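You operate a simulated robot arm through the tools that you are given. There is no shell and no other tool. Be economical: measure what you need, move in short steps, check, and stop when the job is done.

You are at the controls of a simulated two-armed robot. One attempt, no reset.

## Task
Pick up the tea bottle from the top of the back counter with one hand, pass it to the other hand and put it on the sink table top. Set down upright: tea bottle.
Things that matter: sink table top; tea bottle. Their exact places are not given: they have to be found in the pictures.

Only the result counts: the job must be done as asked and must still hold three seconds after the hand-in. Knocking over, shifting, dropping, spilling or breaking anything else fails it.

## Robot
Two 7-joint arms with two-finger parallel grippers on one trunk, on a base that drives. Base frame: it is fixed to the floor where the robot stands at the start and does not move with it; the origin is under the middle of the robot, x ahead of it, y to its left, z up; the surface under the hand at the start is at about z = 0.84. Readings come in m, rad, newtons and seconds.
The left shoulder is at the start at [0.11, 0.169, 1.425], the right one opposite. With the tool pointing down near the work surface each hand reaches from about 0.44 to 0.74 m from the robot's upright axis, wherever it stands, measured 20 degrees to its own side. Places, roughly: sink table top [-1.7, 2, 0.8]. Payload 1.57 kg a hand.
The TCP of each hand is the grasp point between the finger pads, 0.03 m short of the fingertips. In the tool frame z runs along the fingers and y along their closing line. Largest opening 0.08 m; finger width 0.017, thickness 0.012; the body of the gripper, 0.04 by 0.082 m, starts 0.08 m behind the TCP.
Orientation is that of the tool frame in the base frame, as [roll, pitch, yaw] about the fixed x, y, z axes, in that order (R = Rz(yaw) Ry(pitch) Rx(roll)). With the fingers straight down and closing along the base's y, the tool's x points along the base's -x, its y along +y and its z along -z.

## Interface
- The arms move only by the tool move_arm. It takes "left_plan", "right_plan" or both (then of equal length, played together; a hand with none holds still); each is a list of rows, each a list of 6 numbers: the shift along the tool's x, y, z in m, then the turn, a rotation vector about the tool's x, y, z in rad. In form: [[dx, dy, dz, ax, ay, az], ...]. A call has 1 to 10 rows; each row shifts and turns the commanded pose from where the row before left it, along the tool's axes as they then stand. "left_gripper" and "right_gripper" are, for a hand that has rows, the opening, from 0 (shut) to 1 (fully open), set as the call begins (left out, the last holds). Rows are played at 5 a second. More than 0.05 m and 0.15 rad between two rows, or a gripper value outside its range, and nothing of the call is played. A pose out of reach is approached as far as the arm can. The call stops where the force on the tool passes 40 N (or 10 N more than at its start, if that is more) or the arm is blocked; 0.2 s more then pass. Each finger travels about 0.072 m/s and halts on what it meets, pressing with about 32 N; the grip force reading is that of the motor and also rises with nothing between the fingers. The clock runs only during rows and for 0.2 s after the last one: add rows that do not move to give the fingers time. It gives the time, the measured TCP pose, the force on the tool (base axes), the opening and the grip force at its end, in the units of the frame above (readings bear some noise), with the torque about the TCP (base axes, N m) and any sound that the robot's microphone picked up.
- Cameras (640 x 400 px; columns grow to the right, rows downward): "scene" is now at [0.1513, -0.0095, 1.6001]; the picture's right is [-0.16, -0.99, 0.00], its down [-0.80, 0.13, -0.58] and it looks along [0.57, -0.09, -0.81] (base axes); focal length 252 px, centre (320, 200). "left" rides on the left gripper at [0.072, 0.007, -0.122] in its tool frame; the picture's right is [-0.09, 1.00, 0.00], its down [-0.84, -0.08, -0.54] and it looks along [-0.54, -0.05, 0.84] (tool axes); focal length 238 px, centre (320, 200). "right" rides on the right gripper at [0.072, -0.007, -0.122] in its tool frame; the picture's right is [0.09, 1.00, 0.00], its down [-0.84, 0.08, -0.54] and it looks along [-0.54, 0.05, 0.84] (tool axes); focal length 238 px, centre (320, 200).
- grab_frame(camera): a new picture of that camera. No time passes.
- slide_trunk(by): slides the trunk up (or, below 0, down) by that many m; the arms and the scene camera ride with it, the base frame stays. It gives what a move gives, with no picture.
- steer(legs): drives the robot by 1 to 6 legs, each [ahead, left, turn to the left] in m, m and rad, along the robot's own axes; the way and the turn of a leg run together, so that a leg with both is an arc; at most 1.5 m and 3.142 rad a leg. The arms and the cameras ride along, it lands a little off, and it stops where it bumps. It gives what a move gives.
- head_to(pan, tilt): turns the head with the scene camera to pan (to the left, within 1.501 rad either way) and tilt (down, from -0.506 to 1.204), counted from straight ahead of the robot. It gives what a move gives.
- point_at(camera, pixels): there is no depth. For up to 12 entries [column, row, z] of the newest picture of that camera ("zoom" is the newest enlarged one), the place [x, y] in the base frame at which the ray of that pixel passes the height z, good to about 0.002 m. No time passes.
- inspect(camera, box): a new picture of the part [left, top, right, bottom] of that camera's present view, enlarged. No time passes.
- finish_job(): hands the job in; it is judged then, once.

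Keep the steps short. Do not move on a guess: measure, check each grasp and each placing, and mend mistakes. In all there are 80 turns and 62 pictures (those below and enlarged ones count). Leave the grippers open and the arms clear of the work at the hand-in unless told otherwise, and finish with a single line.

The tools are called after "Call:" as name(argument=value, ...) on one line, values as JSON. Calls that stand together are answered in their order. move_arm: Moves the arms, as the interface text tells. Its arguments: {"type":"object","properties":{"left_plan":{"type":"array","items":{"type":"array","items":{"type":"number"}}},"left_gripper":{"type":"number"},"right_plan":{"type":"array","items":{"type":"array","items":{"type":"number"}}},"right_gripper":{"type":"number"}},"required":[]} The other tools are called the same way: slide_trunk (by) slides the trunk up or down; steer (legs) drives the base; head_to (pan, tilt) turns the head that bears the scene camera; grab_frame (camera) takes a picture; point_at (camera, pixels) gives the place at which the rays of pixels pass given heights; inspect (camera, box) takes an enlarged picture of a part of a camera's view; finish_job () hands the job in.

At the start:

```text
time: 0.0
left_eef_pos: [0.7022, 0.197, 1.0431]
left_tool_rot: [3.141, -0.002, -3.138]
left_ft_force: [0.2, 1.1, -0.9]
left_torque: [0.02, -0.01, 0.0]
left_finger_gap: 0.0799
left_gripper_force: 0.2
right_eef_pos: [0.6208, -0.3065, 1.088]
right_tool_rot: [3.14, -0.005, 3.136]
right_ft_force: [-0.1, 0.7, 1.1]
right_torque: [0.02, -0.03, -0.01]
right_finger_gap: 0.0801
right_gripper_force: 0.2
trunk travel left (down, up): [-0.738, 0.152]
robot x, y, heading: [0.0051, -0.0019, 0.0]
head pan, tilt: [-0.162, 0.949]
```

scene: 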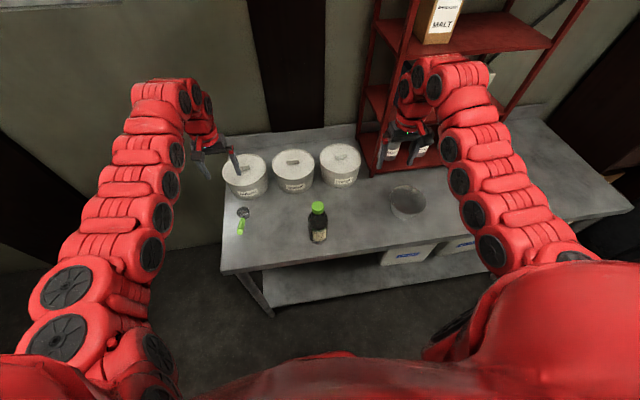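
right: 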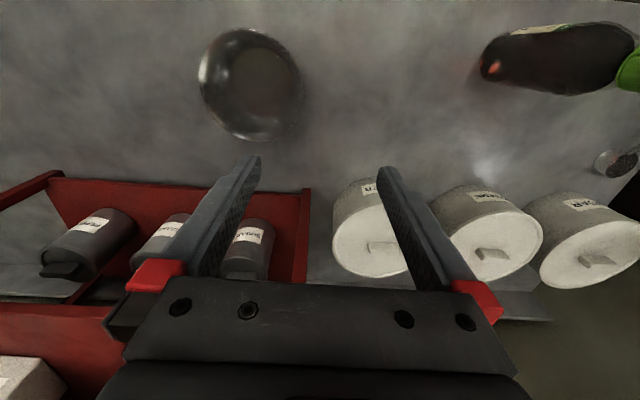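
left: 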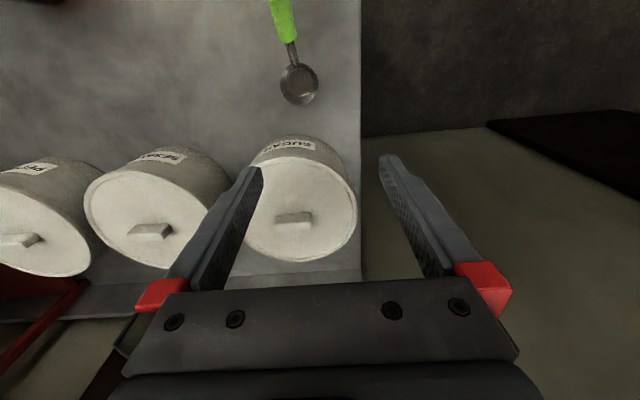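

I see a tea bottle with a green cap at scene (318,222). I'll enlarge it and measure its base and cap.

Call:
inspect(camera="scene", box=[220, 140, 420, 265])

Call:
point_at(camera="scene", pixels=[[318, 242, 0.84], [318, 207, 1.0], [318, 207, 1.02], [318, 207, 0.98], [245, 170, 0.84], [224, 273, 0.84], [632, 208, 0.84], [240, 235, 0.84], [243, 210, 0.84], [408, 212, 0.84]])

```text
3.20 times, centred on (320, 202) of scene
```

zoom: 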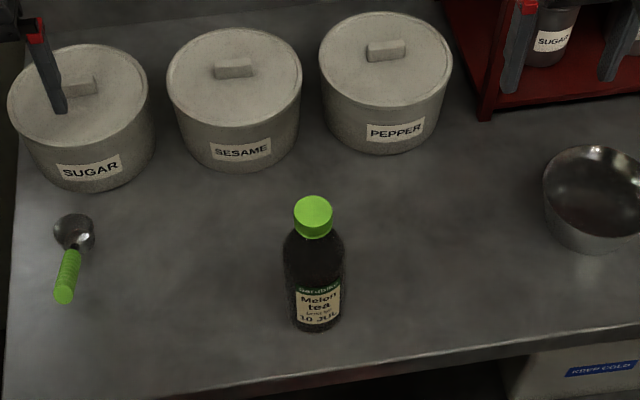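

```text
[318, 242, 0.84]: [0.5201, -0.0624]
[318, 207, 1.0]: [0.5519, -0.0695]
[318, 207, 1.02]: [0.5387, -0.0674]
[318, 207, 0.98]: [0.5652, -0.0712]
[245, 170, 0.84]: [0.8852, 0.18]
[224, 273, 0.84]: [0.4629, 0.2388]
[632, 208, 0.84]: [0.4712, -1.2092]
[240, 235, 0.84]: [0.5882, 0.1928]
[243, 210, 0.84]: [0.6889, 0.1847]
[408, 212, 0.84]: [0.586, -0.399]
```

The bottle stands at about (0.55,-0.067), is about 0.06 wide, and its top is near z≈1.0. Before I pick a hand-over scheme I'll look at the sink table.

Call:
head_to(pan=1.5, tilt=0.3)

Call:
grab_frame(camera="scene")

```text
time: 1.7
left_eef_pos: [0.702, 0.1966, 1.0426]
left_tool_rot: [-3.14, -0.001, -3.14]
left_ft_force: [-0.4, -0.3, -0.3]
left_torque: [-0.02, 0.0, -0.01]
left_finger_gap: 0.08
left_gripper_force: 0.1
right_eef_pos: [0.6202, -0.3066, 1.09]
right_tool_rot: [3.139, -0.005, 3.134]
right_ft_force: [0.8, -0.8, 0.5]
right_torque: [-0.01, -0.03, -0.01]
right_finger_gap: 0.0801
right_gripper_force: 0.1
trunk travel left (down, up): [-0.738, 0.152]
robot x, y, heading: [-0.0022, 0.0014, 0.002]
head pan, tilt: [1.499, 0.3]
```

```text
57 pictures are left
```

scene: 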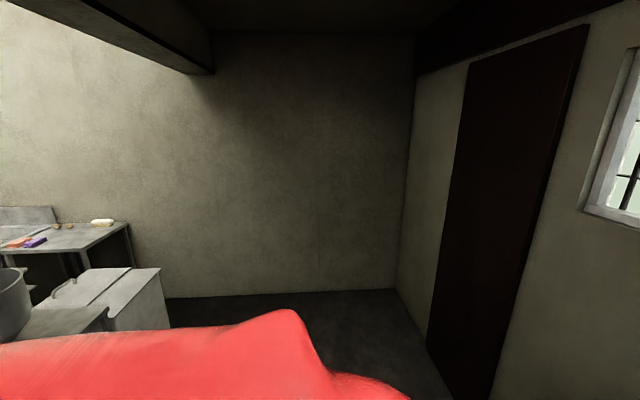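

The sink table is behind and to the left, with a few items on it. My plan is for the right hand to take the bottle by its cap from above, the left hand to take the body from the side in the air, and the left to set it down. First I'll turn the head back and move the right hand above the bottle, staying at z≈1.09.

Call:
head_to(pan=-0.1, tilt=0.95)

Call:
move_arm(right_plan=[[0.012, 0.045, 0, 0, 0, 0], [0.012, 0.045, 0, 0, 0, 0], [0.012, 0.045, 0, 0, 0, 0], [0.012, 0.045, 0, 0, 0, 0], [0.012, 0.045, 0, 0, 0, 0], [0, 0, 0, 0, 0, 0]])

Call:
grab_frame(camera="scene")

Call:
grab_frame(camera="right")

```text
time: 3.4
left_eef_pos: [0.7025, 0.1967, 1.0429]
left_tool_rot: [3.141, 0.0, -3.141]
left_ft_force: [-0.7, 1.0, 0.7]
left_torque: [0.01, -0.01, 0.01]
left_finger_gap: 0.0799
left_gripper_force: 0.0
right_eef_pos: [0.6204, -0.3073, 1.0883]
right_tool_rot: [3.139, -0.006, 3.136]
right_ft_force: [0.9, 0.6, 0.5]
right_torque: [0.0, 0.02, 0.02]
right_finger_gap: 0.0799
right_gripper_force: 0.1
trunk travel left (down, up): [-0.738, 0.152]
robot x, y, heading: [0.0022, -0.0038, -0.003]
head pan, tilt: [-0.099, 0.949]
```

```text
time: 4.8
left_eef_pos: [0.703, 0.1973, 1.044]
left_tool_rot: [-3.141, 0.0, -3.14]
left_ft_force: [0.8, 0.1, 0.2]
left_torque: [-0.01, 0.03, -0.02]
left_finger_gap: 0.0801
left_gripper_force: 0.0
right_eef_pos: [0.6193, -0.3067, 1.0895]
right_tool_rot: [3.14, -0.005, 3.135]
right_ft_force: [0.3, 0.7, 0.5]
right_torque: [0.04, 0.0, 0.01]
right_finger_gap: 0.0798
right_gripper_force: 0.1
right hand out of reach, approached as far as the arm can: row 1, 2, 3, 4, 5
trunk travel left (down, up): [-0.738, 0.152]
robot x, y, heading: [-0.0023, -0.0006, -0.001]
head pan, tilt: [-0.099, 0.949]
```

```text
56 pictures are left
```

scene: 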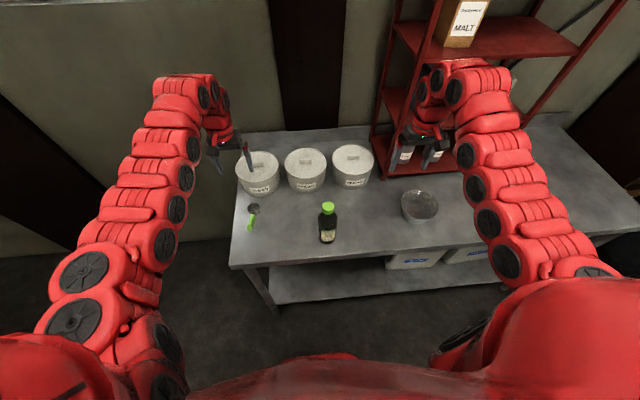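

```text
55 pictures are left
```

right: 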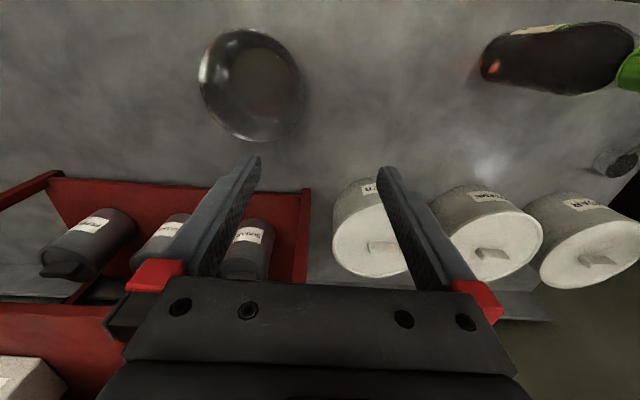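

The right hand didn't move: it is out of reach toward the middle. I'll carry it there with the base instead. I'll raise the trunk 0.1 for clearance over the canisters, then drive back 0.06 and left 0.24.

Call:
slide_trunk(by=0.1)

Call:
steer(legs=[[-0.065, 0, 0], [0, 0.24, 0]])

Call:
grab_frame(camera="right")

Call:
grab_frame(camera="scene")

```text
time: 6.1
left_eef_pos: [0.7027, 0.1959, 1.1422]
left_tool_rot: [3.141, 0.001, -3.14]
left_ft_force: [0.3, -0.1, 0.0]
left_torque: [0.01, 0.03, -0.03]
left_finger_gap: 0.0802
left_gripper_force: 0.0
right_eef_pos: [0.6221, -0.3061, 1.1888]
right_tool_rot: [3.14, -0.006, 3.133]
right_ft_force: [0.1, -0.2, -0.6]
right_torque: [-0.02, 0.0, -0.01]
right_finger_gap: 0.0801
right_gripper_force: 0.0
trunk travel left (down, up): [-0.838, 0.052]
robot x, y, heading: [-0.0029, 0.0029, -0.0]
head pan, tilt: [-0.099, 0.949]
```

```text
time: 8.5
left_eef_pos: [0.6363, 0.4382, 1.1434]
left_tool_rot: [-3.141, 0.0, -3.14]
left_ft_force: [-0.6, 0.0, -0.3]
left_torque: [0.01, -0.02, -0.01]
left_finger_gap: 0.08
left_gripper_force: 0.1
right_eef_pos: [0.554, -0.0656, 1.1897]
right_tool_rot: [3.138, -0.004, 3.137]
right_ft_force: [0.4, 0.3, 0.5]
right_torque: [0.01, -0.02, 0.04]
right_finger_gap: 0.08
right_gripper_force: 0.1
trunk travel left (down, up): [-0.838, 0.052]
robot x, y, heading: [-0.0669, 0.2433, -0.001]
head pan, tilt: [-0.099, 0.949]
```

```text
54 pictures are left
```

right: 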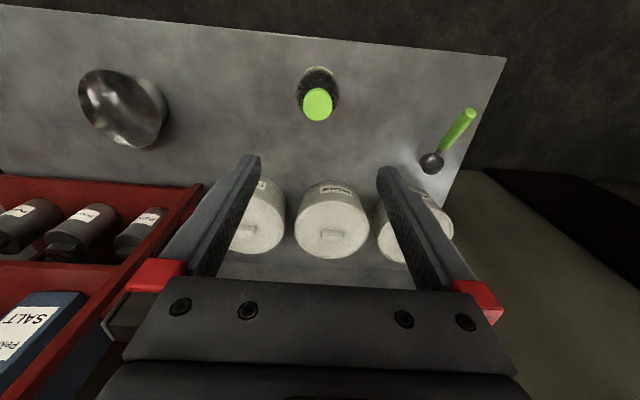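

```text
53 pictures are left
```

scene: 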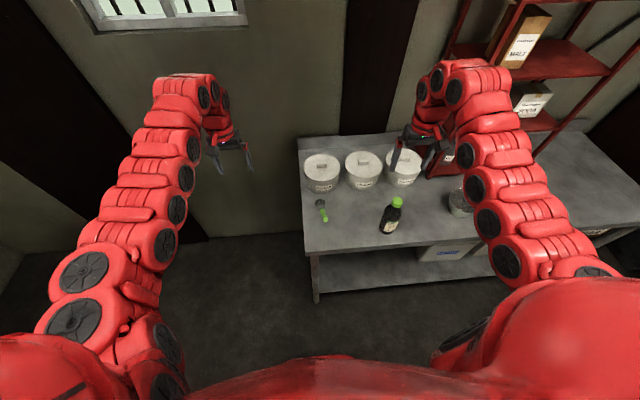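

The cap is at (318,103) in the right picture and about (397,202) in the scene picture. I'll triangulate its position.

Call:
point_at(camera="right", pixels=[[318, 104, 0.96], [318, 104, 0.98], [318, 104, 1.0], [318, 104, 1.02], [303, 104, 1.0], [333, 104, 1.0], [318, 68, 0.84]])

Call:
inspect(camera="scene", box=[360, 180, 440, 230])

Call:
inspect(camera="right", box=[280, 50, 360, 130])

```text
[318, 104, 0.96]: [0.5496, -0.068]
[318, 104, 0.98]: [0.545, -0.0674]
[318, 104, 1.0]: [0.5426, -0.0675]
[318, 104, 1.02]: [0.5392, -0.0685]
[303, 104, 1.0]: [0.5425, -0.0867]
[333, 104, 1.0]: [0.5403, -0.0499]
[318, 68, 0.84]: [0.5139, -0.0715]
```

```text
8.00 times, centred on (400, 205) of scene
```

zoom: 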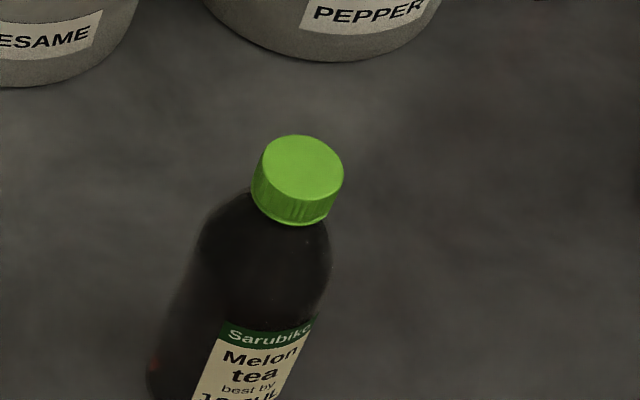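

```text
5.00 times, centred on (320, 90) of right
```

zoom: 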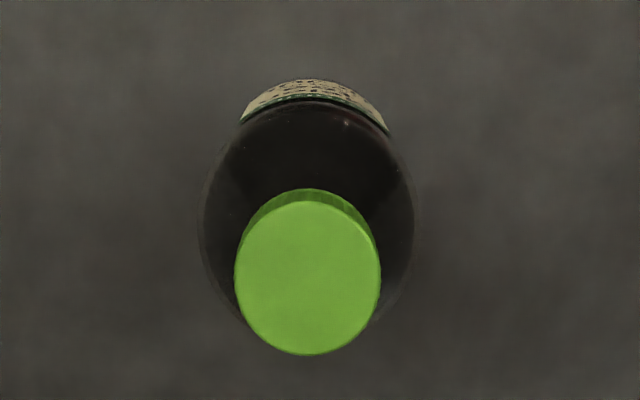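

Call:
point_at(camera="scene", pixels=[[397.7, 200.9, 0.96], [397.7, 200.9, 0.98], [397.7, 200.9, 1.0], [397.7, 200.9, 1.02], [397.7, 200.9, 1.04]])

Call:
point_at(camera="right", pixels=[[317.4, 104.4, 0.98], [317.4, 104.4, 1.0], [317.4, 104.4, 1.02], [317.4, 104.4, 1.04]])

```text
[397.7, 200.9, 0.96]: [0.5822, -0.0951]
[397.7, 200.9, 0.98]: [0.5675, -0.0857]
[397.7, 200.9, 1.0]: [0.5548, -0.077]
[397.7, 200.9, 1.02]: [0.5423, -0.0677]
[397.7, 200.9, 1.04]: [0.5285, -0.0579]
```

```text
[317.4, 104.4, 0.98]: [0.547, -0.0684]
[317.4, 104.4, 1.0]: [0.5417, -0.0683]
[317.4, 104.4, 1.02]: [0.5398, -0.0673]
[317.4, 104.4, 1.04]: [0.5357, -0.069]
```

The cap top is at (0.540,-0.068,1.02) and is about 0.034 wide. I'll center the right hand over it, lower it to z≈1.09, then check.

Call:
move_arm(right_plan=[[0.014, -0.0025, 0.02, 0, 0, 0], [0, 0, 0.04, 0, 0, 0], [0, 0, 0.04, 0, 0, 0], [0, 0, 0, 0, 0, 0]], right_gripper=1)

Call:
grab_frame(camera="right")

```text
time: 9.5
left_eef_pos: [0.6366, 0.4385, 1.1422]
left_tool_rot: [3.142, -0.002, -3.139]
left_ft_force: [-0.5, -0.3, -0.2]
left_torque: [0.03, 0.01, -0.01]
left_finger_gap: 0.0798
left_gripper_force: 0.1
right_eef_pos: [0.5545, -0.0644, 1.1887]
right_tool_rot: [3.141, -0.005, 3.138]
right_ft_force: [0.5, -0.1, 0.1]
right_torque: [0.0, -0.02, -0.03]
right_finger_gap: 0.0798
right_gripper_force: 0.1
right hand out of reach, approached as far as the arm can: row 1, 2, 3
trunk travel left (down, up): [-0.838, 0.052]
robot x, y, heading: [-0.0653, 0.2416, -0.004]
head pan, tilt: [-0.099, 0.949]
```

```text
50 pictures are left
```

right: 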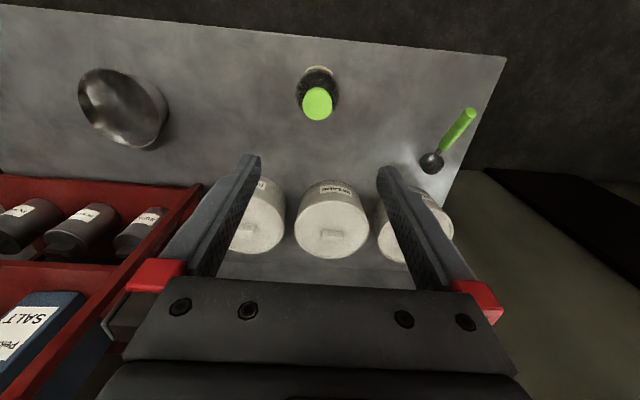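

The right hand is again refused, even for small shifts. I'll test which directions work with tiny moves.

Call:
move_arm(right_plan=[[0, 0, 0.005, 0, 0, 0]])

Call:
move_arm(right_plan=[[0, -0.02, 0, 0, 0, 0]])

Call:
move_arm(right_plan=[[0, 0, -0.02, 0, 0, 0]])

Call:
move_arm(left_plan=[[0, 0, -0.02, 0, 0, 0]])

```text
time: 9.9
left_eef_pos: [0.636, 0.4402, 1.1429]
left_tool_rot: [-3.141, 0.0, -3.138]
left_ft_force: [0.1, 0.6, 0.4]
left_torque: [0.0, 0.01, 0.01]
left_finger_gap: 0.0798
left_gripper_force: 0.1
right_eef_pos: [0.5564, -0.0648, 1.1842]
right_tool_rot: [3.139, -0.007, 3.137]
right_ft_force: [1.1, 0.0, 0.5]
right_torque: [0.03, 0.0, 0.01]
right_finger_gap: 0.0798
right_gripper_force: 0.0
trunk travel left (down, up): [-0.838, 0.052]
robot x, y, heading: [-0.066, 0.24, 0.006]
head pan, tilt: [-0.099, 0.949]
```

```text
time: 10.3
left_eef_pos: [0.6367, 0.4383, 1.1429]
left_tool_rot: [3.141, -0.001, -3.138]
left_ft_force: [0.0, -0.4, -0.1]
left_torque: [-0.01, 0.02, 0.05]
left_finger_gap: 0.0803
left_gripper_force: 0.0
right_eef_pos: [0.5563, -0.0854, 1.1828]
right_tool_rot: [3.14, -0.005, 3.135]
right_ft_force: [-0.8, -0.1, -0.6]
right_torque: [0.0, 0.0, -0.02]
right_finger_gap: 0.08
right_gripper_force: 0.1
trunk travel left (down, up): [-0.838, 0.052]
robot x, y, heading: [-0.0676, 0.2401, -0.003]
head pan, tilt: [-0.099, 0.949]
```

```text
time: 10.7
left_eef_pos: [0.6363, 0.4387, 1.143]
left_tool_rot: [3.141, -0.001, -3.138]
left_ft_force: [0.4, -0.4, 0.3]
left_torque: [0.01, -0.04, 0.01]
left_finger_gap: 0.0802
left_gripper_force: 0.1
right_eef_pos: [0.5558, -0.0835, 1.2043]
right_tool_rot: [3.141, -0.003, 3.138]
right_ft_force: [-0.8, -0.1, 0.1]
right_torque: [-0.01, 0.01, 0.03]
right_finger_gap: 0.0801
right_gripper_force: 0.1
trunk travel left (down, up): [-0.838, 0.052]
robot x, y, heading: [-0.069, 0.2393, 0.002]
head pan, tilt: [-0.099, 0.949]
```

```text
time: 11.1
left_eef_pos: [0.6371, 0.4382, 1.1638]
left_tool_rot: [-3.141, 0.0, -3.138]
left_ft_force: [-0.7, 0.3, 0.3]
left_torque: [0.03, -0.03, -0.02]
left_finger_gap: 0.0798
left_gripper_force: 0.0
right_eef_pos: [0.5562, -0.0848, 1.2035]
right_tool_rot: [3.14, -0.006, 3.136]
right_ft_force: [0.0, 0.8, -0.3]
right_torque: [0.02, 0.01, 0.0]
right_finger_gap: 0.0799
right_gripper_force: 0.0
trunk travel left (down, up): [-0.838, 0.052]
robot x, y, heading: [-0.066, 0.2401, 0.003]
head pan, tilt: [-0.099, 0.949]
```

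Down, right and up all work. Moving inward (tool +x) is probably what fails, so I'll test that and a 0.04 lowering.

Call:
move_arm(right_plan=[[0.014, 0, 0, 0, 0, 0]])

Call:
move_arm(right_plan=[[0, 0.018, 0.04, 0, 0, 0], [0, 0, 0.04, 0, 0, 0]])

```text
time: 11.5
left_eef_pos: [0.636, 0.4389, 1.1626]
left_tool_rot: [3.141, 0.0, -3.137]
left_ft_force: [-0.3, -0.1, 0.7]
left_torque: [0.03, 0.04, 0.0]
left_finger_gap: 0.0798
left_gripper_force: 0.2
right_eef_pos: [0.5497, -0.0839, 1.2038]
right_tool_rot: [3.139, -0.003, 3.137]
right_ft_force: [0.3, 0.1, 0.2]
right_torque: [0.01, 0.01, -0.03]
right_finger_gap: 0.0802
right_gripper_force: 0.0
right hand out of reach, approached as far as the arm can: row 1
trunk travel left (down, up): [-0.838, 0.052]
robot x, y, heading: [-0.0669, 0.2435, 0.001]
head pan, tilt: [-0.099, 0.949]
```

```text
time: 12.1
left_eef_pos: [0.6369, 0.4393, 1.1626]
left_tool_rot: [-3.141, 0.0, -3.139]
left_ft_force: [0.0, -0.2, -0.4]
left_torque: [0.0, 0.01, -0.02]
left_finger_gap: 0.0801
left_gripper_force: 0.0
right_eef_pos: [0.549, -0.0815, 1.1943]
right_tool_rot: [3.138, -0.008, 3.131]
right_ft_force: [0.2, -0.3, -0.3]
right_torque: [0.0, 0.0, 0.0]
right_finger_gap: 0.0801
right_gripper_force: 0.1
right hand out of reach, approached as far as the arm can: row 1, 2
trunk travel left (down, up): [-0.838, 0.052]
robot x, y, heading: [-0.0681, 0.2425, 0.005]
head pan, tilt: [-0.099, 0.949]
```

Inward is blocked at this posture. I'll back away from the limit with a little outward and up, then try going down while extended.

Call:
move_arm(right_plan=[[-0.03, -0.01, 0, 0, 0, 0], [-0.03, -0.01, 0, 0, 0, 0]])

Call:
move_arm(right_plan=[[0, 0, 0.03, 0, 0, 0], [0, 0, 0.03, 0, 0, 0], [0, 0, 0.03, 0, 0, 0]])

```text
time: 12.7
left_eef_pos: [0.6384, 0.4379, 1.1613]
left_tool_rot: [3.141, -0.002, -3.14]
left_ft_force: [-0.1, 0.5, -0.4]
left_torque: [0.02, 0.02, -0.02]
left_finger_gap: 0.08
left_gripper_force: 0.1
right_eef_pos: [0.6097, -0.1023, 1.192]
right_tool_rot: [3.139, -0.008, 3.136]
right_ft_force: [0.8, -0.2, -0.4]
right_torque: [0.03, 0.02, 0.0]
right_finger_gap: 0.0798
right_gripper_force: 0.0
trunk travel left (down, up): [-0.838, 0.052]
robot x, y, heading: [-0.0654, 0.2418, 0.0]
head pan, tilt: [-0.099, 0.949]
```

```text
time: 13.5
left_eef_pos: [0.6353, 0.44, 1.1629]
left_tool_rot: [-3.141, 0.0, -3.137]
left_ft_force: [-0.1, -0.4, -0.6]
left_torque: [0.02, 0.0, 0.04]
left_finger_gap: 0.0801
left_gripper_force: 0.1
right_eef_pos: [0.6104, -0.1008, 1.1038]
right_tool_rot: [3.139, -0.005, 3.136]
right_ft_force: [-1.2, -0.1, 0.5]
right_torque: [0.0, 0.01, 0.02]
right_finger_gap: 0.0798
right_gripper_force: 0.0
trunk travel left (down, up): [-0.838, 0.052]
robot x, y, heading: [-0.0621, 0.2402, 0.004]
head pan, tilt: [-0.099, 0.949]
```

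Lowering works when extended. Next I'll drive back 0.07 and left 0.033 to put the right hand over the cap. The fingertips are at about 1.07, 5 cm above the cap.

Call:
steer(legs=[[-0.07, 0.033, 0]])

Call:
grab_frame(camera="right")

```text
time: 14.5
left_eef_pos: [0.5699, 0.4704, 1.1618]
left_tool_rot: [3.141, -0.002, -3.139]
left_ft_force: [0.8, -0.5, -0.2]
left_torque: [0.01, -0.03, -0.05]
left_finger_gap: 0.0801
left_gripper_force: 0.1
right_eef_pos: [0.5415, -0.0696, 1.1014]
right_tool_rot: [3.137, -0.008, 3.137]
right_ft_force: [0.7, -0.3, -0.6]
right_torque: [0.0, 0.0, 0.02]
right_finger_gap: 0.0803
right_gripper_force: 0.1
trunk travel left (down, up): [-0.838, 0.052]
robot x, y, heading: [-0.138, 0.2692, 0.002]
head pan, tilt: [-0.099, 0.949]
```

```text
49 pictures are left
```

right: 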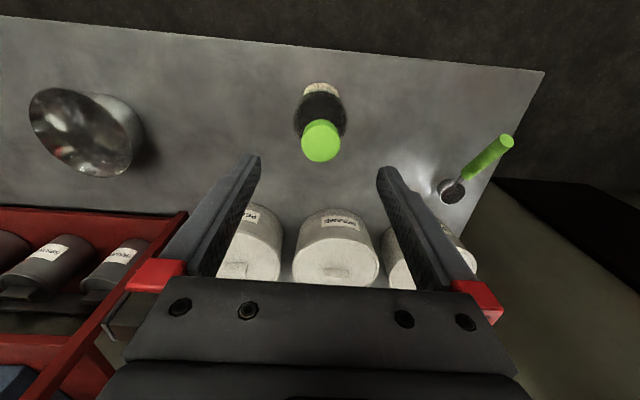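

Call:
point_at(camera="right", pixels=[[320, 141, 1.0], [320, 141, 1.02], [320, 141, 1.03], [301, 141, 1.02], [340, 141, 1.02]])

```text
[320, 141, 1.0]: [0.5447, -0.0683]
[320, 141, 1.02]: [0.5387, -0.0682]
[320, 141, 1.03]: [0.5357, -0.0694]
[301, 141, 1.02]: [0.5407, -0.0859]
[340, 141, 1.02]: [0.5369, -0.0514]
```

The cap is at (0.539,-0.068) and the hand at (0.5415,-0.0696), so it is centered. I'll lower to TCP z≈1.026.

Call:
move_arm(right_plan=[[0.002, 0.001, 0.025, 0, 0, 0], [0, 0, 0.025, 0, 0, 0], [0, 0, 0.025, 0, 0, 0], [0, 0, 0, 0, 0, 0]], right_gripper=1)

Call:
grab_frame(camera="right")

Call:
inspect(camera="scene", box=[360, 150, 480, 250])

```text
time: 15.5
left_eef_pos: [0.5682, 0.4708, 1.1617]
left_tool_rot: [3.141, 0.0, -3.14]
left_ft_force: [0.3, -0.6, -0.6]
left_torque: [0.0, -0.02, 0.0]
left_finger_gap: 0.08
left_gripper_force: 0.2
right_eef_pos: [0.5375, -0.0667, 1.0281]
right_tool_rot: [3.14, -0.005, 3.136]
right_ft_force: [-0.2, -0.6, 0.2]
right_torque: [0.0, 0.0, 0.02]
right_finger_gap: 0.08
right_gripper_force: 0.0
trunk travel left (down, up): [-0.838, 0.052]
robot x, y, heading: [-0.1362, 0.2753, 0.003]
head pan, tilt: [-0.099, 0.949]
```

```text
48 pictures are left
```

right: 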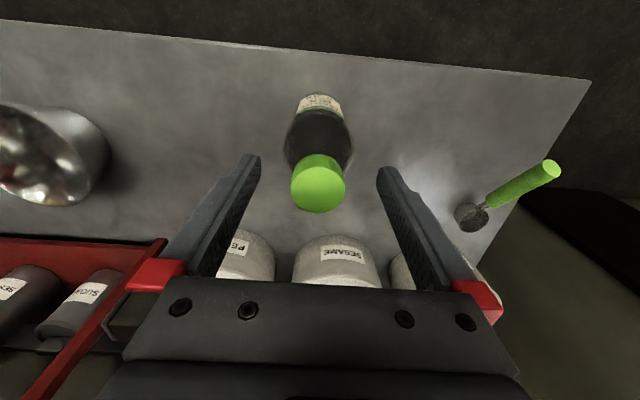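

```text
4.00 times, centred on (420, 200) of scene
```

zoom: 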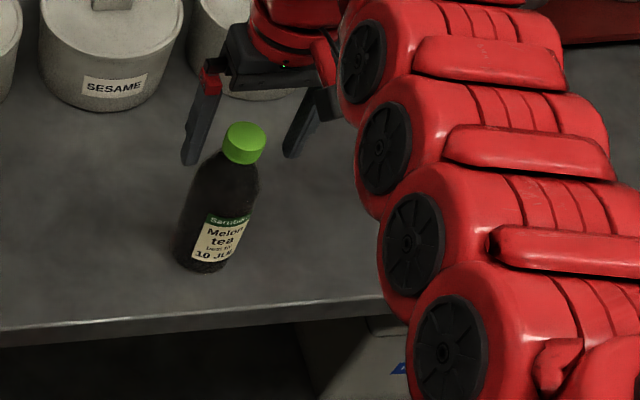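

Call:
point_at(camera="right", pixels=[[318, 183, 1.01], [318, 183, 1.02], [318, 183, 1.03]])

```text
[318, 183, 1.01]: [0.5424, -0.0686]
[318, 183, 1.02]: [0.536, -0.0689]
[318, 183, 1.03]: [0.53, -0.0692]
```

The hand is centered within 2 mm. I'll lower 4 mm more and close on the cap.

Call:
move_arm(right_plan=[[0, -0.002, 0.005, 0, 0, 0], [0, 0, 0, 0, 0, 0]])

Call:
move_arm(right_plan=[[0, 0, 0, 0, 0, 0], [0, 0, 0, 0, 0, 0], [0, 0, 0, 0, 0, 0], [0, 0, 0, 0, 0, 0]], right_gripper=0)

Call:
grab_frame(camera="right")

```text
time: 16.1
left_eef_pos: [0.5678, 0.4712, 1.1625]
left_tool_rot: [3.141, 0.001, -3.14]
left_ft_force: [-0.3, -0.2, -0.3]
left_torque: [-0.02, -0.01, 0.0]
left_finger_gap: 0.08
left_gripper_force: 0.1
right_eef_pos: [0.5371, -0.07, 1.0224]
right_tool_rot: [3.14, -0.006, 3.137]
right_ft_force: [0.9, 0.1, 0.2]
right_torque: [0.0, 0.02, -0.03]
right_finger_gap: 0.0799
right_gripper_force: 0.0
trunk travel left (down, up): [-0.838, 0.052]
robot x, y, heading: [-0.1343, 0.2731, -0.001]
head pan, tilt: [-0.099, 0.949]
```

```text
time: 17.1
left_eef_pos: [0.5671, 0.4722, 1.163]
left_tool_rot: [3.141, 0.0, -3.139]
left_ft_force: [0.5, -0.4, 0.1]
left_torque: [0.01, 0.05, 0.03]
left_finger_gap: 0.08
left_gripper_force: 0.0
right_eef_pos: [0.5371, -0.0702, 1.0237]
right_tool_rot: [3.139, -0.006, 3.136]
right_ft_force: [-1.3, 1.3, 1.6]
right_torque: [0.05, 0.06, 0.01]
right_finger_gap: 0.047
right_gripper_force: 31.8
trunk travel left (down, up): [-0.838, 0.052]
robot x, y, heading: [-0.1349, 0.2688, 0.001]
head pan, tilt: [-0.099, 0.949]
```

```text
46 pictures are left
```

right: 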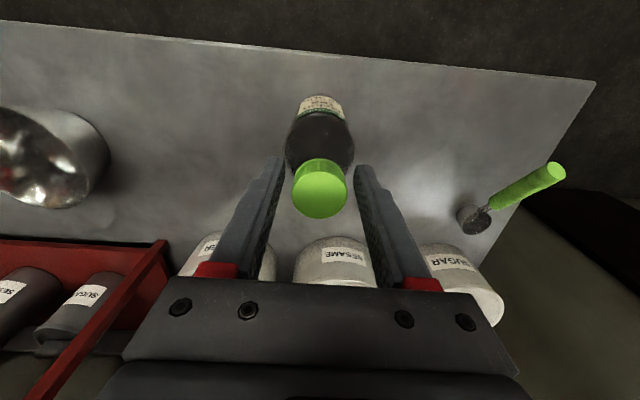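

The fingers stopped at a gap of 0.047, which is on the sloping shoulder and gives a poor grip. I'll open and regrip lower, on the straight body at TCP z≈0.96. The palm is then at about 1.04, which clears the cap. I'll open and check centering first.

Call:
move_arm(right_plan=[[0, 0, 0, 0, 0, 0], [0, 0, 0, 0, 0, 0], [0, 0, 0, 0, 0, 0]], right_gripper=1)

Call:
inspect(camera="right", box=[220, 80, 420, 220])

```text
time: 17.9
left_eef_pos: [0.5674, 0.4719, 1.1636]
left_tool_rot: [-3.14, -0.001, -3.14]
left_ft_force: [-0.6, 0.1, 0.0]
left_torque: [-0.01, -0.01, 0.01]
left_finger_gap: 0.0801
left_gripper_force: 0.0
right_eef_pos: [0.5374, -0.0692, 1.0228]
right_tool_rot: [3.14, -0.005, 3.137]
right_ft_force: [-0.3, -0.9, 0.6]
right_torque: [0.03, -0.02, -0.01]
right_finger_gap: 0.0799
right_gripper_force: 0.2
trunk travel left (down, up): [-0.838, 0.052]
robot x, y, heading: [-0.1331, 0.2757, -0.001]
head pan, tilt: [-0.099, 0.949]
```

```text
2.86 times, centred on (320, 150) of right
```

zoom: 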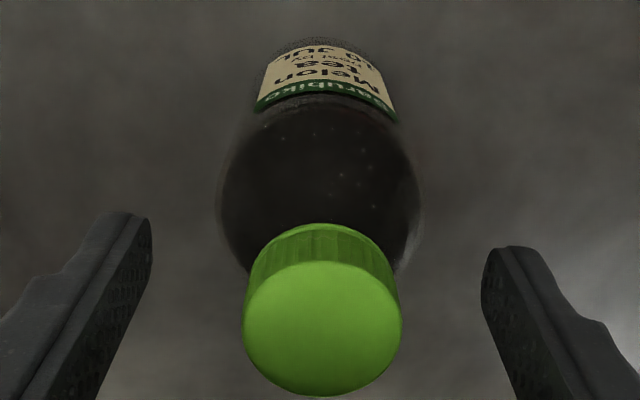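

Call:
point_at(camera="right", pixels=[[320.3, 194.4, 1.015], [320.3, 194.4, 1.02], [320.3, 194.4, 1.025]])

Call:
move_arm(right_plan=[[0, 0, 0.02, 0, 0, 0], [0, 0, 0.02, 0, 0, 0], [0, 0, 0.01, 0, 0, 0], [0, 0, 0, 0, 0, 0]], right_gripper=1)

Call:
inspect(camera="scene", box=[370, 150, 470, 230])

Call:
grab_frame(camera="right")

```text
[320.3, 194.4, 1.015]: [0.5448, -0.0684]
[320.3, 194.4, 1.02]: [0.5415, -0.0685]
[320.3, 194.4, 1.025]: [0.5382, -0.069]
```

```text
time: 18.9
left_eef_pos: [0.5674, 0.4705, 1.1625]
left_tool_rot: [3.139, 0.001, -3.14]
left_ft_force: [-0.1, -0.8, 0.9]
left_torque: [0.02, 0.01, -0.02]
left_finger_gap: 0.08
left_gripper_force: 0.1
right_eef_pos: [0.5374, -0.0698, 0.9719]
right_tool_rot: [3.139, -0.007, 3.136]
right_ft_force: [-0.4, 0.0, 0.7]
right_torque: [-0.04, -0.03, 0.03]
right_finger_gap: 0.0801
right_gripper_force: 0.0
trunk travel left (down, up): [-0.838, 0.052]
robot x, y, heading: [-0.1343, 0.2735, 0.004]
head pan, tilt: [-0.099, 0.949]
```

```text
5.00 times, centred on (420, 190) of scene
```

zoom: 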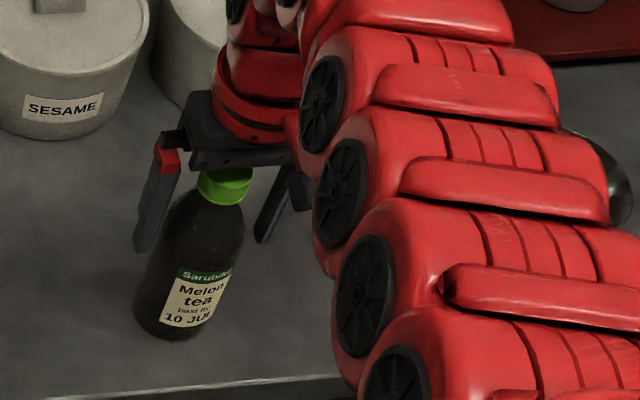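

```text
43 pictures are left
```

right: 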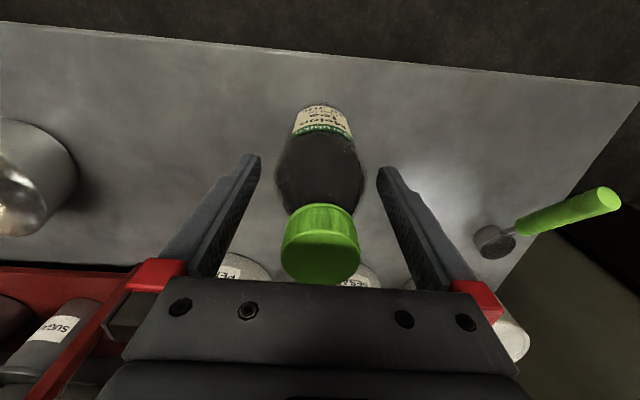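

The fingers straddle the body evenly. I'll lower another 0.01 and close.

Call:
move_arm(right_plan=[[-0.003, 0, 0.01, 0, 0, 0], [0, 0, 0, 0, 0, 0]])

Call:
move_arm(right_plan=[[0, 0, 0, 0, 0, 0], [0, 0, 0, 0, 0, 0], [0, 0, 0, 0, 0, 0], [0, 0, 0, 0, 0, 0]], right_gripper=0)

```text
time: 19.5
left_eef_pos: [0.5677, 0.4696, 1.1636]
left_tool_rot: [-3.141, 0.0, -3.14]
left_ft_force: [0.0, -1.2, 0.2]
left_torque: [-0.01, 0.0, -0.01]
left_finger_gap: 0.0799
left_gripper_force: 0.0
right_eef_pos: [0.5391, -0.0701, 0.9626]
right_tool_rot: [3.137, -0.001, 3.136]
right_ft_force: [0.0, 0.0, 0.1]
right_torque: [-0.01, 0.01, -0.01]
right_finger_gap: 0.0799
right_gripper_force: 0.1
trunk travel left (down, up): [-0.838, 0.052]
robot x, y, heading: [-0.1339, 0.2724, -0.0]
head pan, tilt: [-0.099, 0.949]
```

```text
time: 20.5
left_eef_pos: [0.5671, 0.4711, 1.1634]
left_tool_rot: [3.14, -0.001, -3.138]
left_ft_force: [-0.3, 0.3, -0.3]
left_torque: [0.0, 0.0, 0.0]
left_finger_gap: 0.0801
left_gripper_force: 0.2
right_eef_pos: [0.5405, -0.0693, 0.9628]
right_tool_rot: [3.139, -0.005, 3.137]
right_ft_force: [-1.5, 0.7, 0.1]
right_torque: [-0.02, 0.08, -0.02]
right_finger_gap: 0.0617
right_gripper_force: 31.6
trunk travel left (down, up): [-0.838, 0.052]
robot x, y, heading: [-0.1332, 0.2756, 0.006]
head pan, tilt: [-0.099, 0.949]
```

The grip is firm on the body, with a gap of 0.0617. I'll lift 0.04 and check.

Call:
move_arm(right_plan=[[0, 0, -0.02, 0, 0, 0], [0, 0, -0.02, 0, 0, 0], [0, 0, 0, 0, 0, 0]])

Call:
inspect(camera="scene", box=[370, 150, 470, 230])

```text
time: 21.3
left_eef_pos: [0.5675, 0.4722, 1.1625]
left_tool_rot: [3.141, 0.0, -3.138]
left_ft_force: [0.2, 0.1, -0.1]
left_torque: [-0.01, 0.0, 0.01]
left_finger_gap: 0.0798
left_gripper_force: 0.0
right_eef_pos: [0.5405, -0.0715, 1.0024]
right_tool_rot: [3.14, -0.007, 3.137]
right_ft_force: [0.1, 0.0, -3.9]
right_torque: [0.0, 0.02, 0.0]
right_finger_gap: 0.0614
right_gripper_force: 32.0
trunk travel left (down, up): [-0.838, 0.052]
robot x, y, heading: [-0.1319, 0.2704, 0.0]
head pan, tilt: [-0.099, 0.949]
```

```text
5.00 times, centred on (420, 190) of scene
```

zoom: 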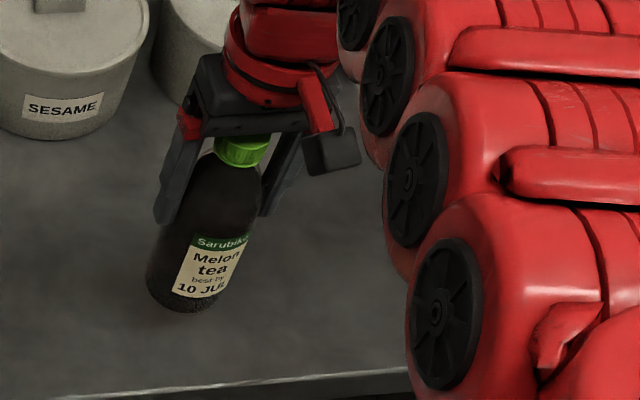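

The bottle is held with about 4 N of weight. I'll raise it further, back off the counter 0.3, and look left to plan the route.

Call:
move_arm(right_plan=[[0, 0, -0.03, 0, 0, 0], [0, 0, -0.03, 0, 0, 0], [0, 0, -0.03, 0, 0, 0]])

Call:
steer(legs=[[-0.3, 0, 0]])

Call:
head_to(pan=1.5, tilt=0.6)

Call:
grab_frame(camera="scene")

```text
time: 22.1
left_eef_pos: [0.5669, 0.4706, 1.1624]
left_tool_rot: [3.141, 0.0, -3.139]
left_ft_force: [-0.1, 0.4, 0.0]
left_torque: [-0.01, -0.04, -0.03]
left_finger_gap: 0.0799
left_gripper_force: 0.1
right_eef_pos: [0.5393, -0.0687, 1.0921]
right_tool_rot: [3.14, -0.005, 3.137]
right_ft_force: [-0.8, 0.0, -4.6]
right_torque: [0.01, 0.01, -0.02]
right_finger_gap: 0.0618
right_gripper_force: 31.8
trunk travel left (down, up): [-0.838, 0.052]
robot x, y, heading: [-0.1331, 0.2725, 0.005]
head pan, tilt: [-0.099, 0.949]
```

```text
time: 24.2
left_eef_pos: [0.2692, 0.4691, 1.1604]
left_tool_rot: [-3.141, -0.001, -3.138]
left_ft_force: [-0.1, 0.1, -0.6]
left_torque: [-0.02, -0.01, 0.02]
left_finger_gap: 0.0801
left_gripper_force: 0.1
right_eef_pos: [0.241, -0.0711, 1.0926]
right_tool_rot: [3.14, -0.007, 3.136]
right_ft_force: [0.9, -0.2, -4.7]
right_torque: [0.03, 0.0, 0.01]
right_finger_gap: 0.0615
right_gripper_force: 31.7
trunk travel left (down, up): [-0.838, 0.052]
robot x, y, heading: [-0.4357, 0.2741, 0.002]
head pan, tilt: [-0.099, 0.949]
```

```text
time: 25.8
left_eef_pos: [0.2697, 0.4701, 1.1624]
left_tool_rot: [-3.141, 0.0, -3.139]
left_ft_force: [-0.4, -0.7, 0.0]
left_torque: [0.0, 0.0, -0.02]
left_finger_gap: 0.0797
left_gripper_force: 0.1
right_eef_pos: [0.2412, -0.0713, 1.0923]
right_tool_rot: [3.139, -0.005, 3.134]
right_ft_force: [0.0, 0.3, -5.5]
right_torque: [0.0, -0.01, -0.03]
right_finger_gap: 0.0619
right_gripper_force: 32.0
trunk travel left (down, up): [-0.838, 0.052]
robot x, y, heading: [-0.4335, 0.2733, 0.001]
head pan, tilt: [1.499, 0.6]
```

```text
41 pictures are left
```

scene: 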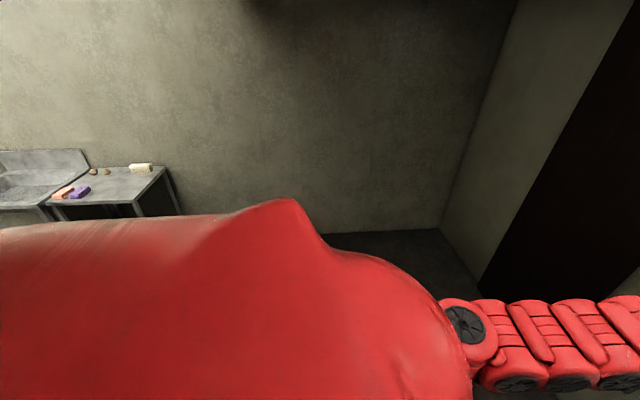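

The sink table is visible at upper left. I'll do the hand-over here in free space first. I'll try to bring the right hand with the bottle toward the robot's middle.

Call:
move_arm(right_plan=[[0, 0.03, 0, 0, 0, 0], [0, 0.03, 0, 0, 0, 0], [0, 0.03, 0, 0, 0, 0], [0, 0.03, 0, 0, 0, 0], [0, 0.03, 0, 0, 0, 0], [0, 0.03, 0, 0, 0, 0]])

Call:
head_to(pan=0, tilt=0.8)

Call:
grab_frame(camera="scene")

```text
time: 27.2
left_eef_pos: [0.2684, 0.4709, 1.1636]
left_tool_rot: [-3.141, 0.0, -3.14]
left_ft_force: [-0.2, -0.4, 0.3]
left_torque: [-0.03, 0.01, -0.03]
left_finger_gap: 0.0798
left_gripper_force: 0.1
right_eef_pos: [0.2418, 0.1115, 1.0931]
right_tool_rot: [-3.142, -0.004, 3.133]
right_ft_force: [-0.1, 0.2, -3.5]
right_torque: [-0.02, 0.02, 0.0]
right_finger_gap: 0.0613
right_gripper_force: 32.3
trunk travel left (down, up): [-0.838, 0.052]
robot x, y, heading: [-0.4314, 0.2711, -0.002]
head pan, tilt: [1.499, 0.6]
```

```text
time: 28.8
left_eef_pos: [0.2681, 0.47, 1.1633]
left_tool_rot: [-3.141, 0.001, -3.138]
left_ft_force: [1.2, 0.1, 0.7]
left_torque: [0.01, 0.01, 0.01]
left_finger_gap: 0.08
left_gripper_force: 0.1
right_eef_pos: [0.2424, 0.11, 1.0921]
right_tool_rot: [-3.141, -0.003, 3.135]
right_ft_force: [0.6, 0.3, -5.2]
right_torque: [-0.01, 0.0, 0.02]
right_finger_gap: 0.0614
right_gripper_force: 31.5
trunk travel left (down, up): [-0.838, 0.052]
robot x, y, heading: [-0.4346, 0.2739, 0.0]
head pan, tilt: [0.0, 0.799]
```

```text
40 pictures are left
```

scene: 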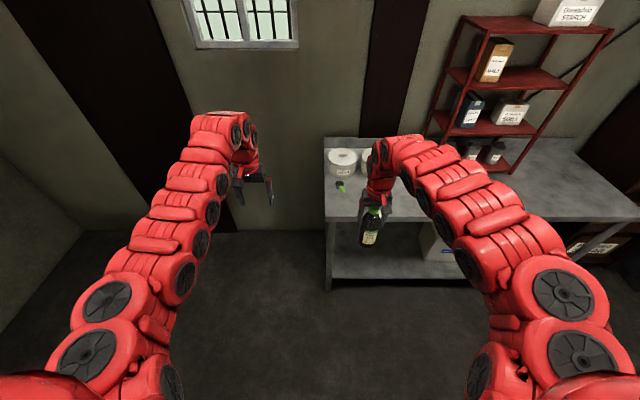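

The right hand now holds the bottle at robot-relative (0.675,-0.165). I'll tilt the left fingers forward by 60°, to 30° below level. The closing line stays horizontal and the wrist stays about where it is.

Call:
move_arm(left_plan=[[-0.026, 0, 0, 0, -0.131, 0], [-0.026, 0, 0, 0, -0.131, 0], [-0.026, 0, 0, 0, -0.131, 0], [-0.026, 0, 0, 0, -0.131, 0], [-0.026, 0, 0, 0, -0.131, 0], [-0.026, 0, 0, 0, -0.131, 0], [-0.026, 0, 0, 0, -0.131, 0], [-0.026, 0, 0, 0, -0.131, 0]], left_gripper=1)

```text
time: 30.6
left_eef_pos: [0.4464, 0.4708, 1.2507]
left_tool_rot: [3.141, 1.05, 3.142]
left_ft_force: [0.2, -0.1, 0.5]
left_torque: [-0.01, -0.01, 0.0]
left_finger_gap: 0.0799
left_gripper_force: 0.1
right_eef_pos: [0.2416, 0.1094, 1.093]
right_tool_rot: [3.139, -0.005, 3.136]
right_ft_force: [0.1, 0.1, -4.8]
right_torque: [-0.04, 0.02, -0.02]
right_finger_gap: 0.0616
right_gripper_force: 32.2
trunk travel left (down, up): [-0.838, 0.052]
robot x, y, heading: [-0.4326, 0.2757, 0.0]
head pan, tilt: [0.0, 0.799]
```

That works. Next I'll yaw the left fingers 45° to the right about the vertical, again with the wrist fixed.

Call:
move_arm(left_plan=[[0, -0.0227, 0, 0.1134, 0, 0.0655], [0, -0.0227, 0, 0.1134, 0, 0.0655], [0, -0.0227, 0, 0.1134, 0, 0.0655], [0, -0.0227, 0, 0.1134, 0, 0.0655], [0, -0.0227, 0, 0.1134, 0, 0.0655], [0, -0.0227, 0, 0.1134, 0, 0.0655]])

Call:
grab_frame(camera="scene")

```text
time: 32.0
left_eef_pos: [0.404, 0.344, 1.2491]
left_tool_rot: [-3.14, 1.048, 2.354]
left_ft_force: [-0.2, -0.2, -0.4]
left_torque: [0.0, -0.02, 0.02]
left_finger_gap: 0.08
left_gripper_force: 0.0
right_eef_pos: [0.2414, 0.1101, 1.0935]
right_tool_rot: [3.139, -0.005, 3.135]
right_ft_force: [0.3, 1.2, -4.0]
right_torque: [0.0, 0.0, 0.01]
right_finger_gap: 0.0612
right_gripper_force: 32.0
trunk travel left (down, up): [-0.838, 0.052]
robot x, y, heading: [-0.4326, 0.2721, -0.002]
head pan, tilt: [0.0, 0.799]
```

```text
39 pictures are left
```

scene: 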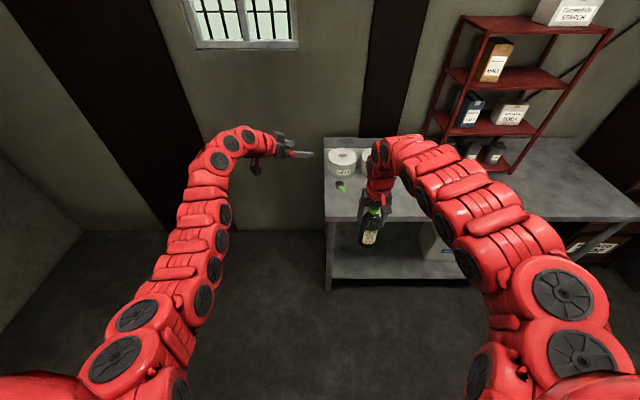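

Now I'll retract the left hand 0.24 straight back in base x.

Call:
move_arm(left_plan=[[0.01427, -0.0285, -0.0247, 0, 0, 0], [0.01427, -0.0285, -0.0247, 0, 0, 0], [0.01427, -0.0285, -0.0247, 0, 0, 0], [0.01427, -0.0285, -0.0247, 0, 0, 0], [0.01427, -0.0285, -0.0247, 0, 0, 0], [0.01427, -0.0285, -0.0247, 0, 0, 0]])

```text
time: 33.4
left_eef_pos: [0.1601, 0.3437, 1.2512]
left_tool_rot: [3.139, 1.048, 2.355]
left_ft_force: [0.5, 0.2, 0.0]
left_torque: [-0.01, -0.01, 0.03]
left_finger_gap: 0.0799
left_gripper_force: 0.1
right_eef_pos: [0.2398, 0.1112, 1.0939]
right_tool_rot: [3.138, -0.003, 3.136]
right_ft_force: [0.7, 0.0, -3.5]
right_torque: [-0.03, -0.01, 0.0]
right_finger_gap: 0.0615
right_gripper_force: 32.4
trunk travel left (down, up): [-0.838, 0.052]
robot x, y, heading: [-0.4342, 0.2734, 0.005]
head pan, tilt: [0.0, 0.799]
```

Excellent. Next I'll move to the standoff about 0.13 from the bottle along the finger line.

Call:
move_arm(left_plan=[[0.0146, -0.0182, 0.0294, 0, 0, 0], [0.0146, -0.0182, 0.0294, 0, 0, 0], [0.0146, -0.0182, 0.0294, 0, 0, 0], [0.0146, -0.0182, 0.0294, 0, 0, 0], [0.0146, -0.0182, 0.0294, 0, 0, 0], [0.0146, -0.0182, 0.0294, 0, 0, 0]])

Call:
grab_frame(camera="left")

Call:
grab_frame(camera="scene")

```text
time: 34.8
left_eef_pos: [0.1613, 0.1877, 1.0846]
left_tool_rot: [3.139, 1.046, 2.355]
left_ft_force: [-0.8, 0.1, 0.2]
left_torque: [0.01, 0.01, -0.02]
left_finger_gap: 0.08
left_gripper_force: 0.0
right_eef_pos: [0.2423, 0.1085, 1.0935]
right_tool_rot: [3.14, -0.006, 3.135]
right_ft_force: [-0.5, -0.4, -4.2]
right_torque: [0.02, -0.02, 0.01]
right_finger_gap: 0.0613
right_gripper_force: 31.6
trunk travel left (down, up): [-0.838, 0.052]
robot x, y, heading: [-0.4389, 0.2712, 0.004]
head pan, tilt: [0.0, 0.799]
```

```text
38 pictures are left
```

left: 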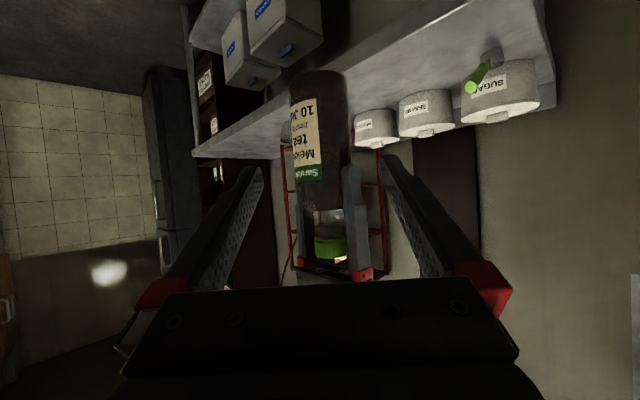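

```text
37 pictures are left
```

scene: 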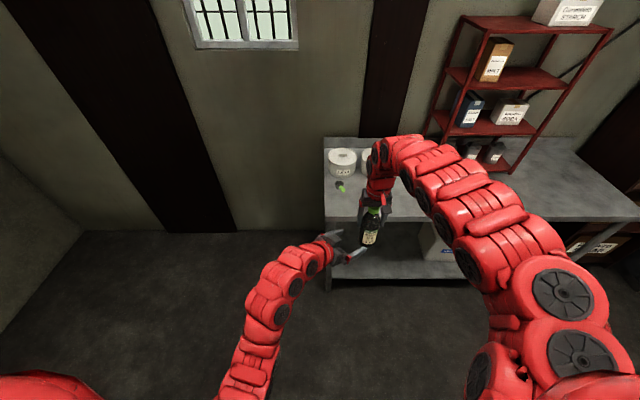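

The bottle is centered between the left fingers at column 320. I'll advance 0.08 along the fingers and check.

Call:
move_arm(left_plan=[[0, 0, 0.027, 0, 0, 0], [0, 0, 0.027, 0, 0, 0], [0, 0, 0.026, 0, 0, 0], [0, 0, 0, 0, 0, 0]], left_gripper=1)

Call:
grab_frame(camera="left")

Call:
inspect(camera="scene", box=[310, 180, 430, 280])

```text
time: 35.8
left_eef_pos: [0.2104, 0.1406, 1.0455]
left_tool_rot: [3.138, 1.05, 2.355]
left_ft_force: [-0.3, 0.2, 0.2]
left_torque: [-0.01, 0.01, 0.02]
left_finger_gap: 0.0802
left_gripper_force: 0.0
right_eef_pos: [0.241, 0.109, 1.0928]
right_tool_rot: [3.14, -0.005, 3.136]
right_ft_force: [-0.6, 0.3, -4.1]
right_torque: [0.01, -0.02, 0.0]
right_finger_gap: 0.0611
right_gripper_force: 31.8
trunk travel left (down, up): [-0.838, 0.052]
robot x, y, heading: [-0.4311, 0.2702, 0.005]
head pan, tilt: [0.0, 0.799]
```

```text
36 pictures are left
```

left: 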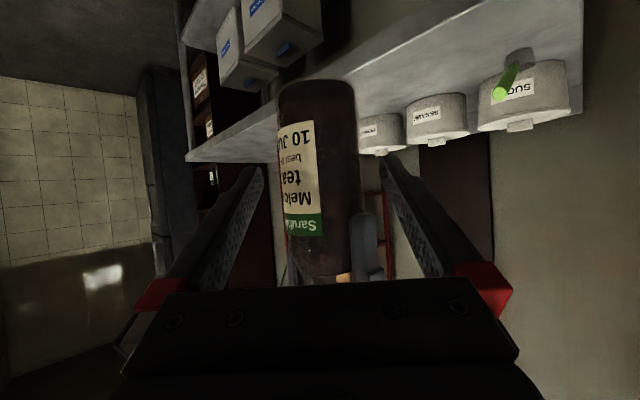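

```text
4.00 times, centred on (370, 230) of scene
```

zoom: 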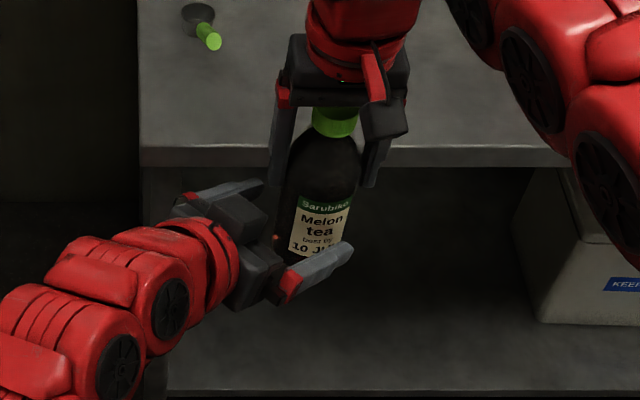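

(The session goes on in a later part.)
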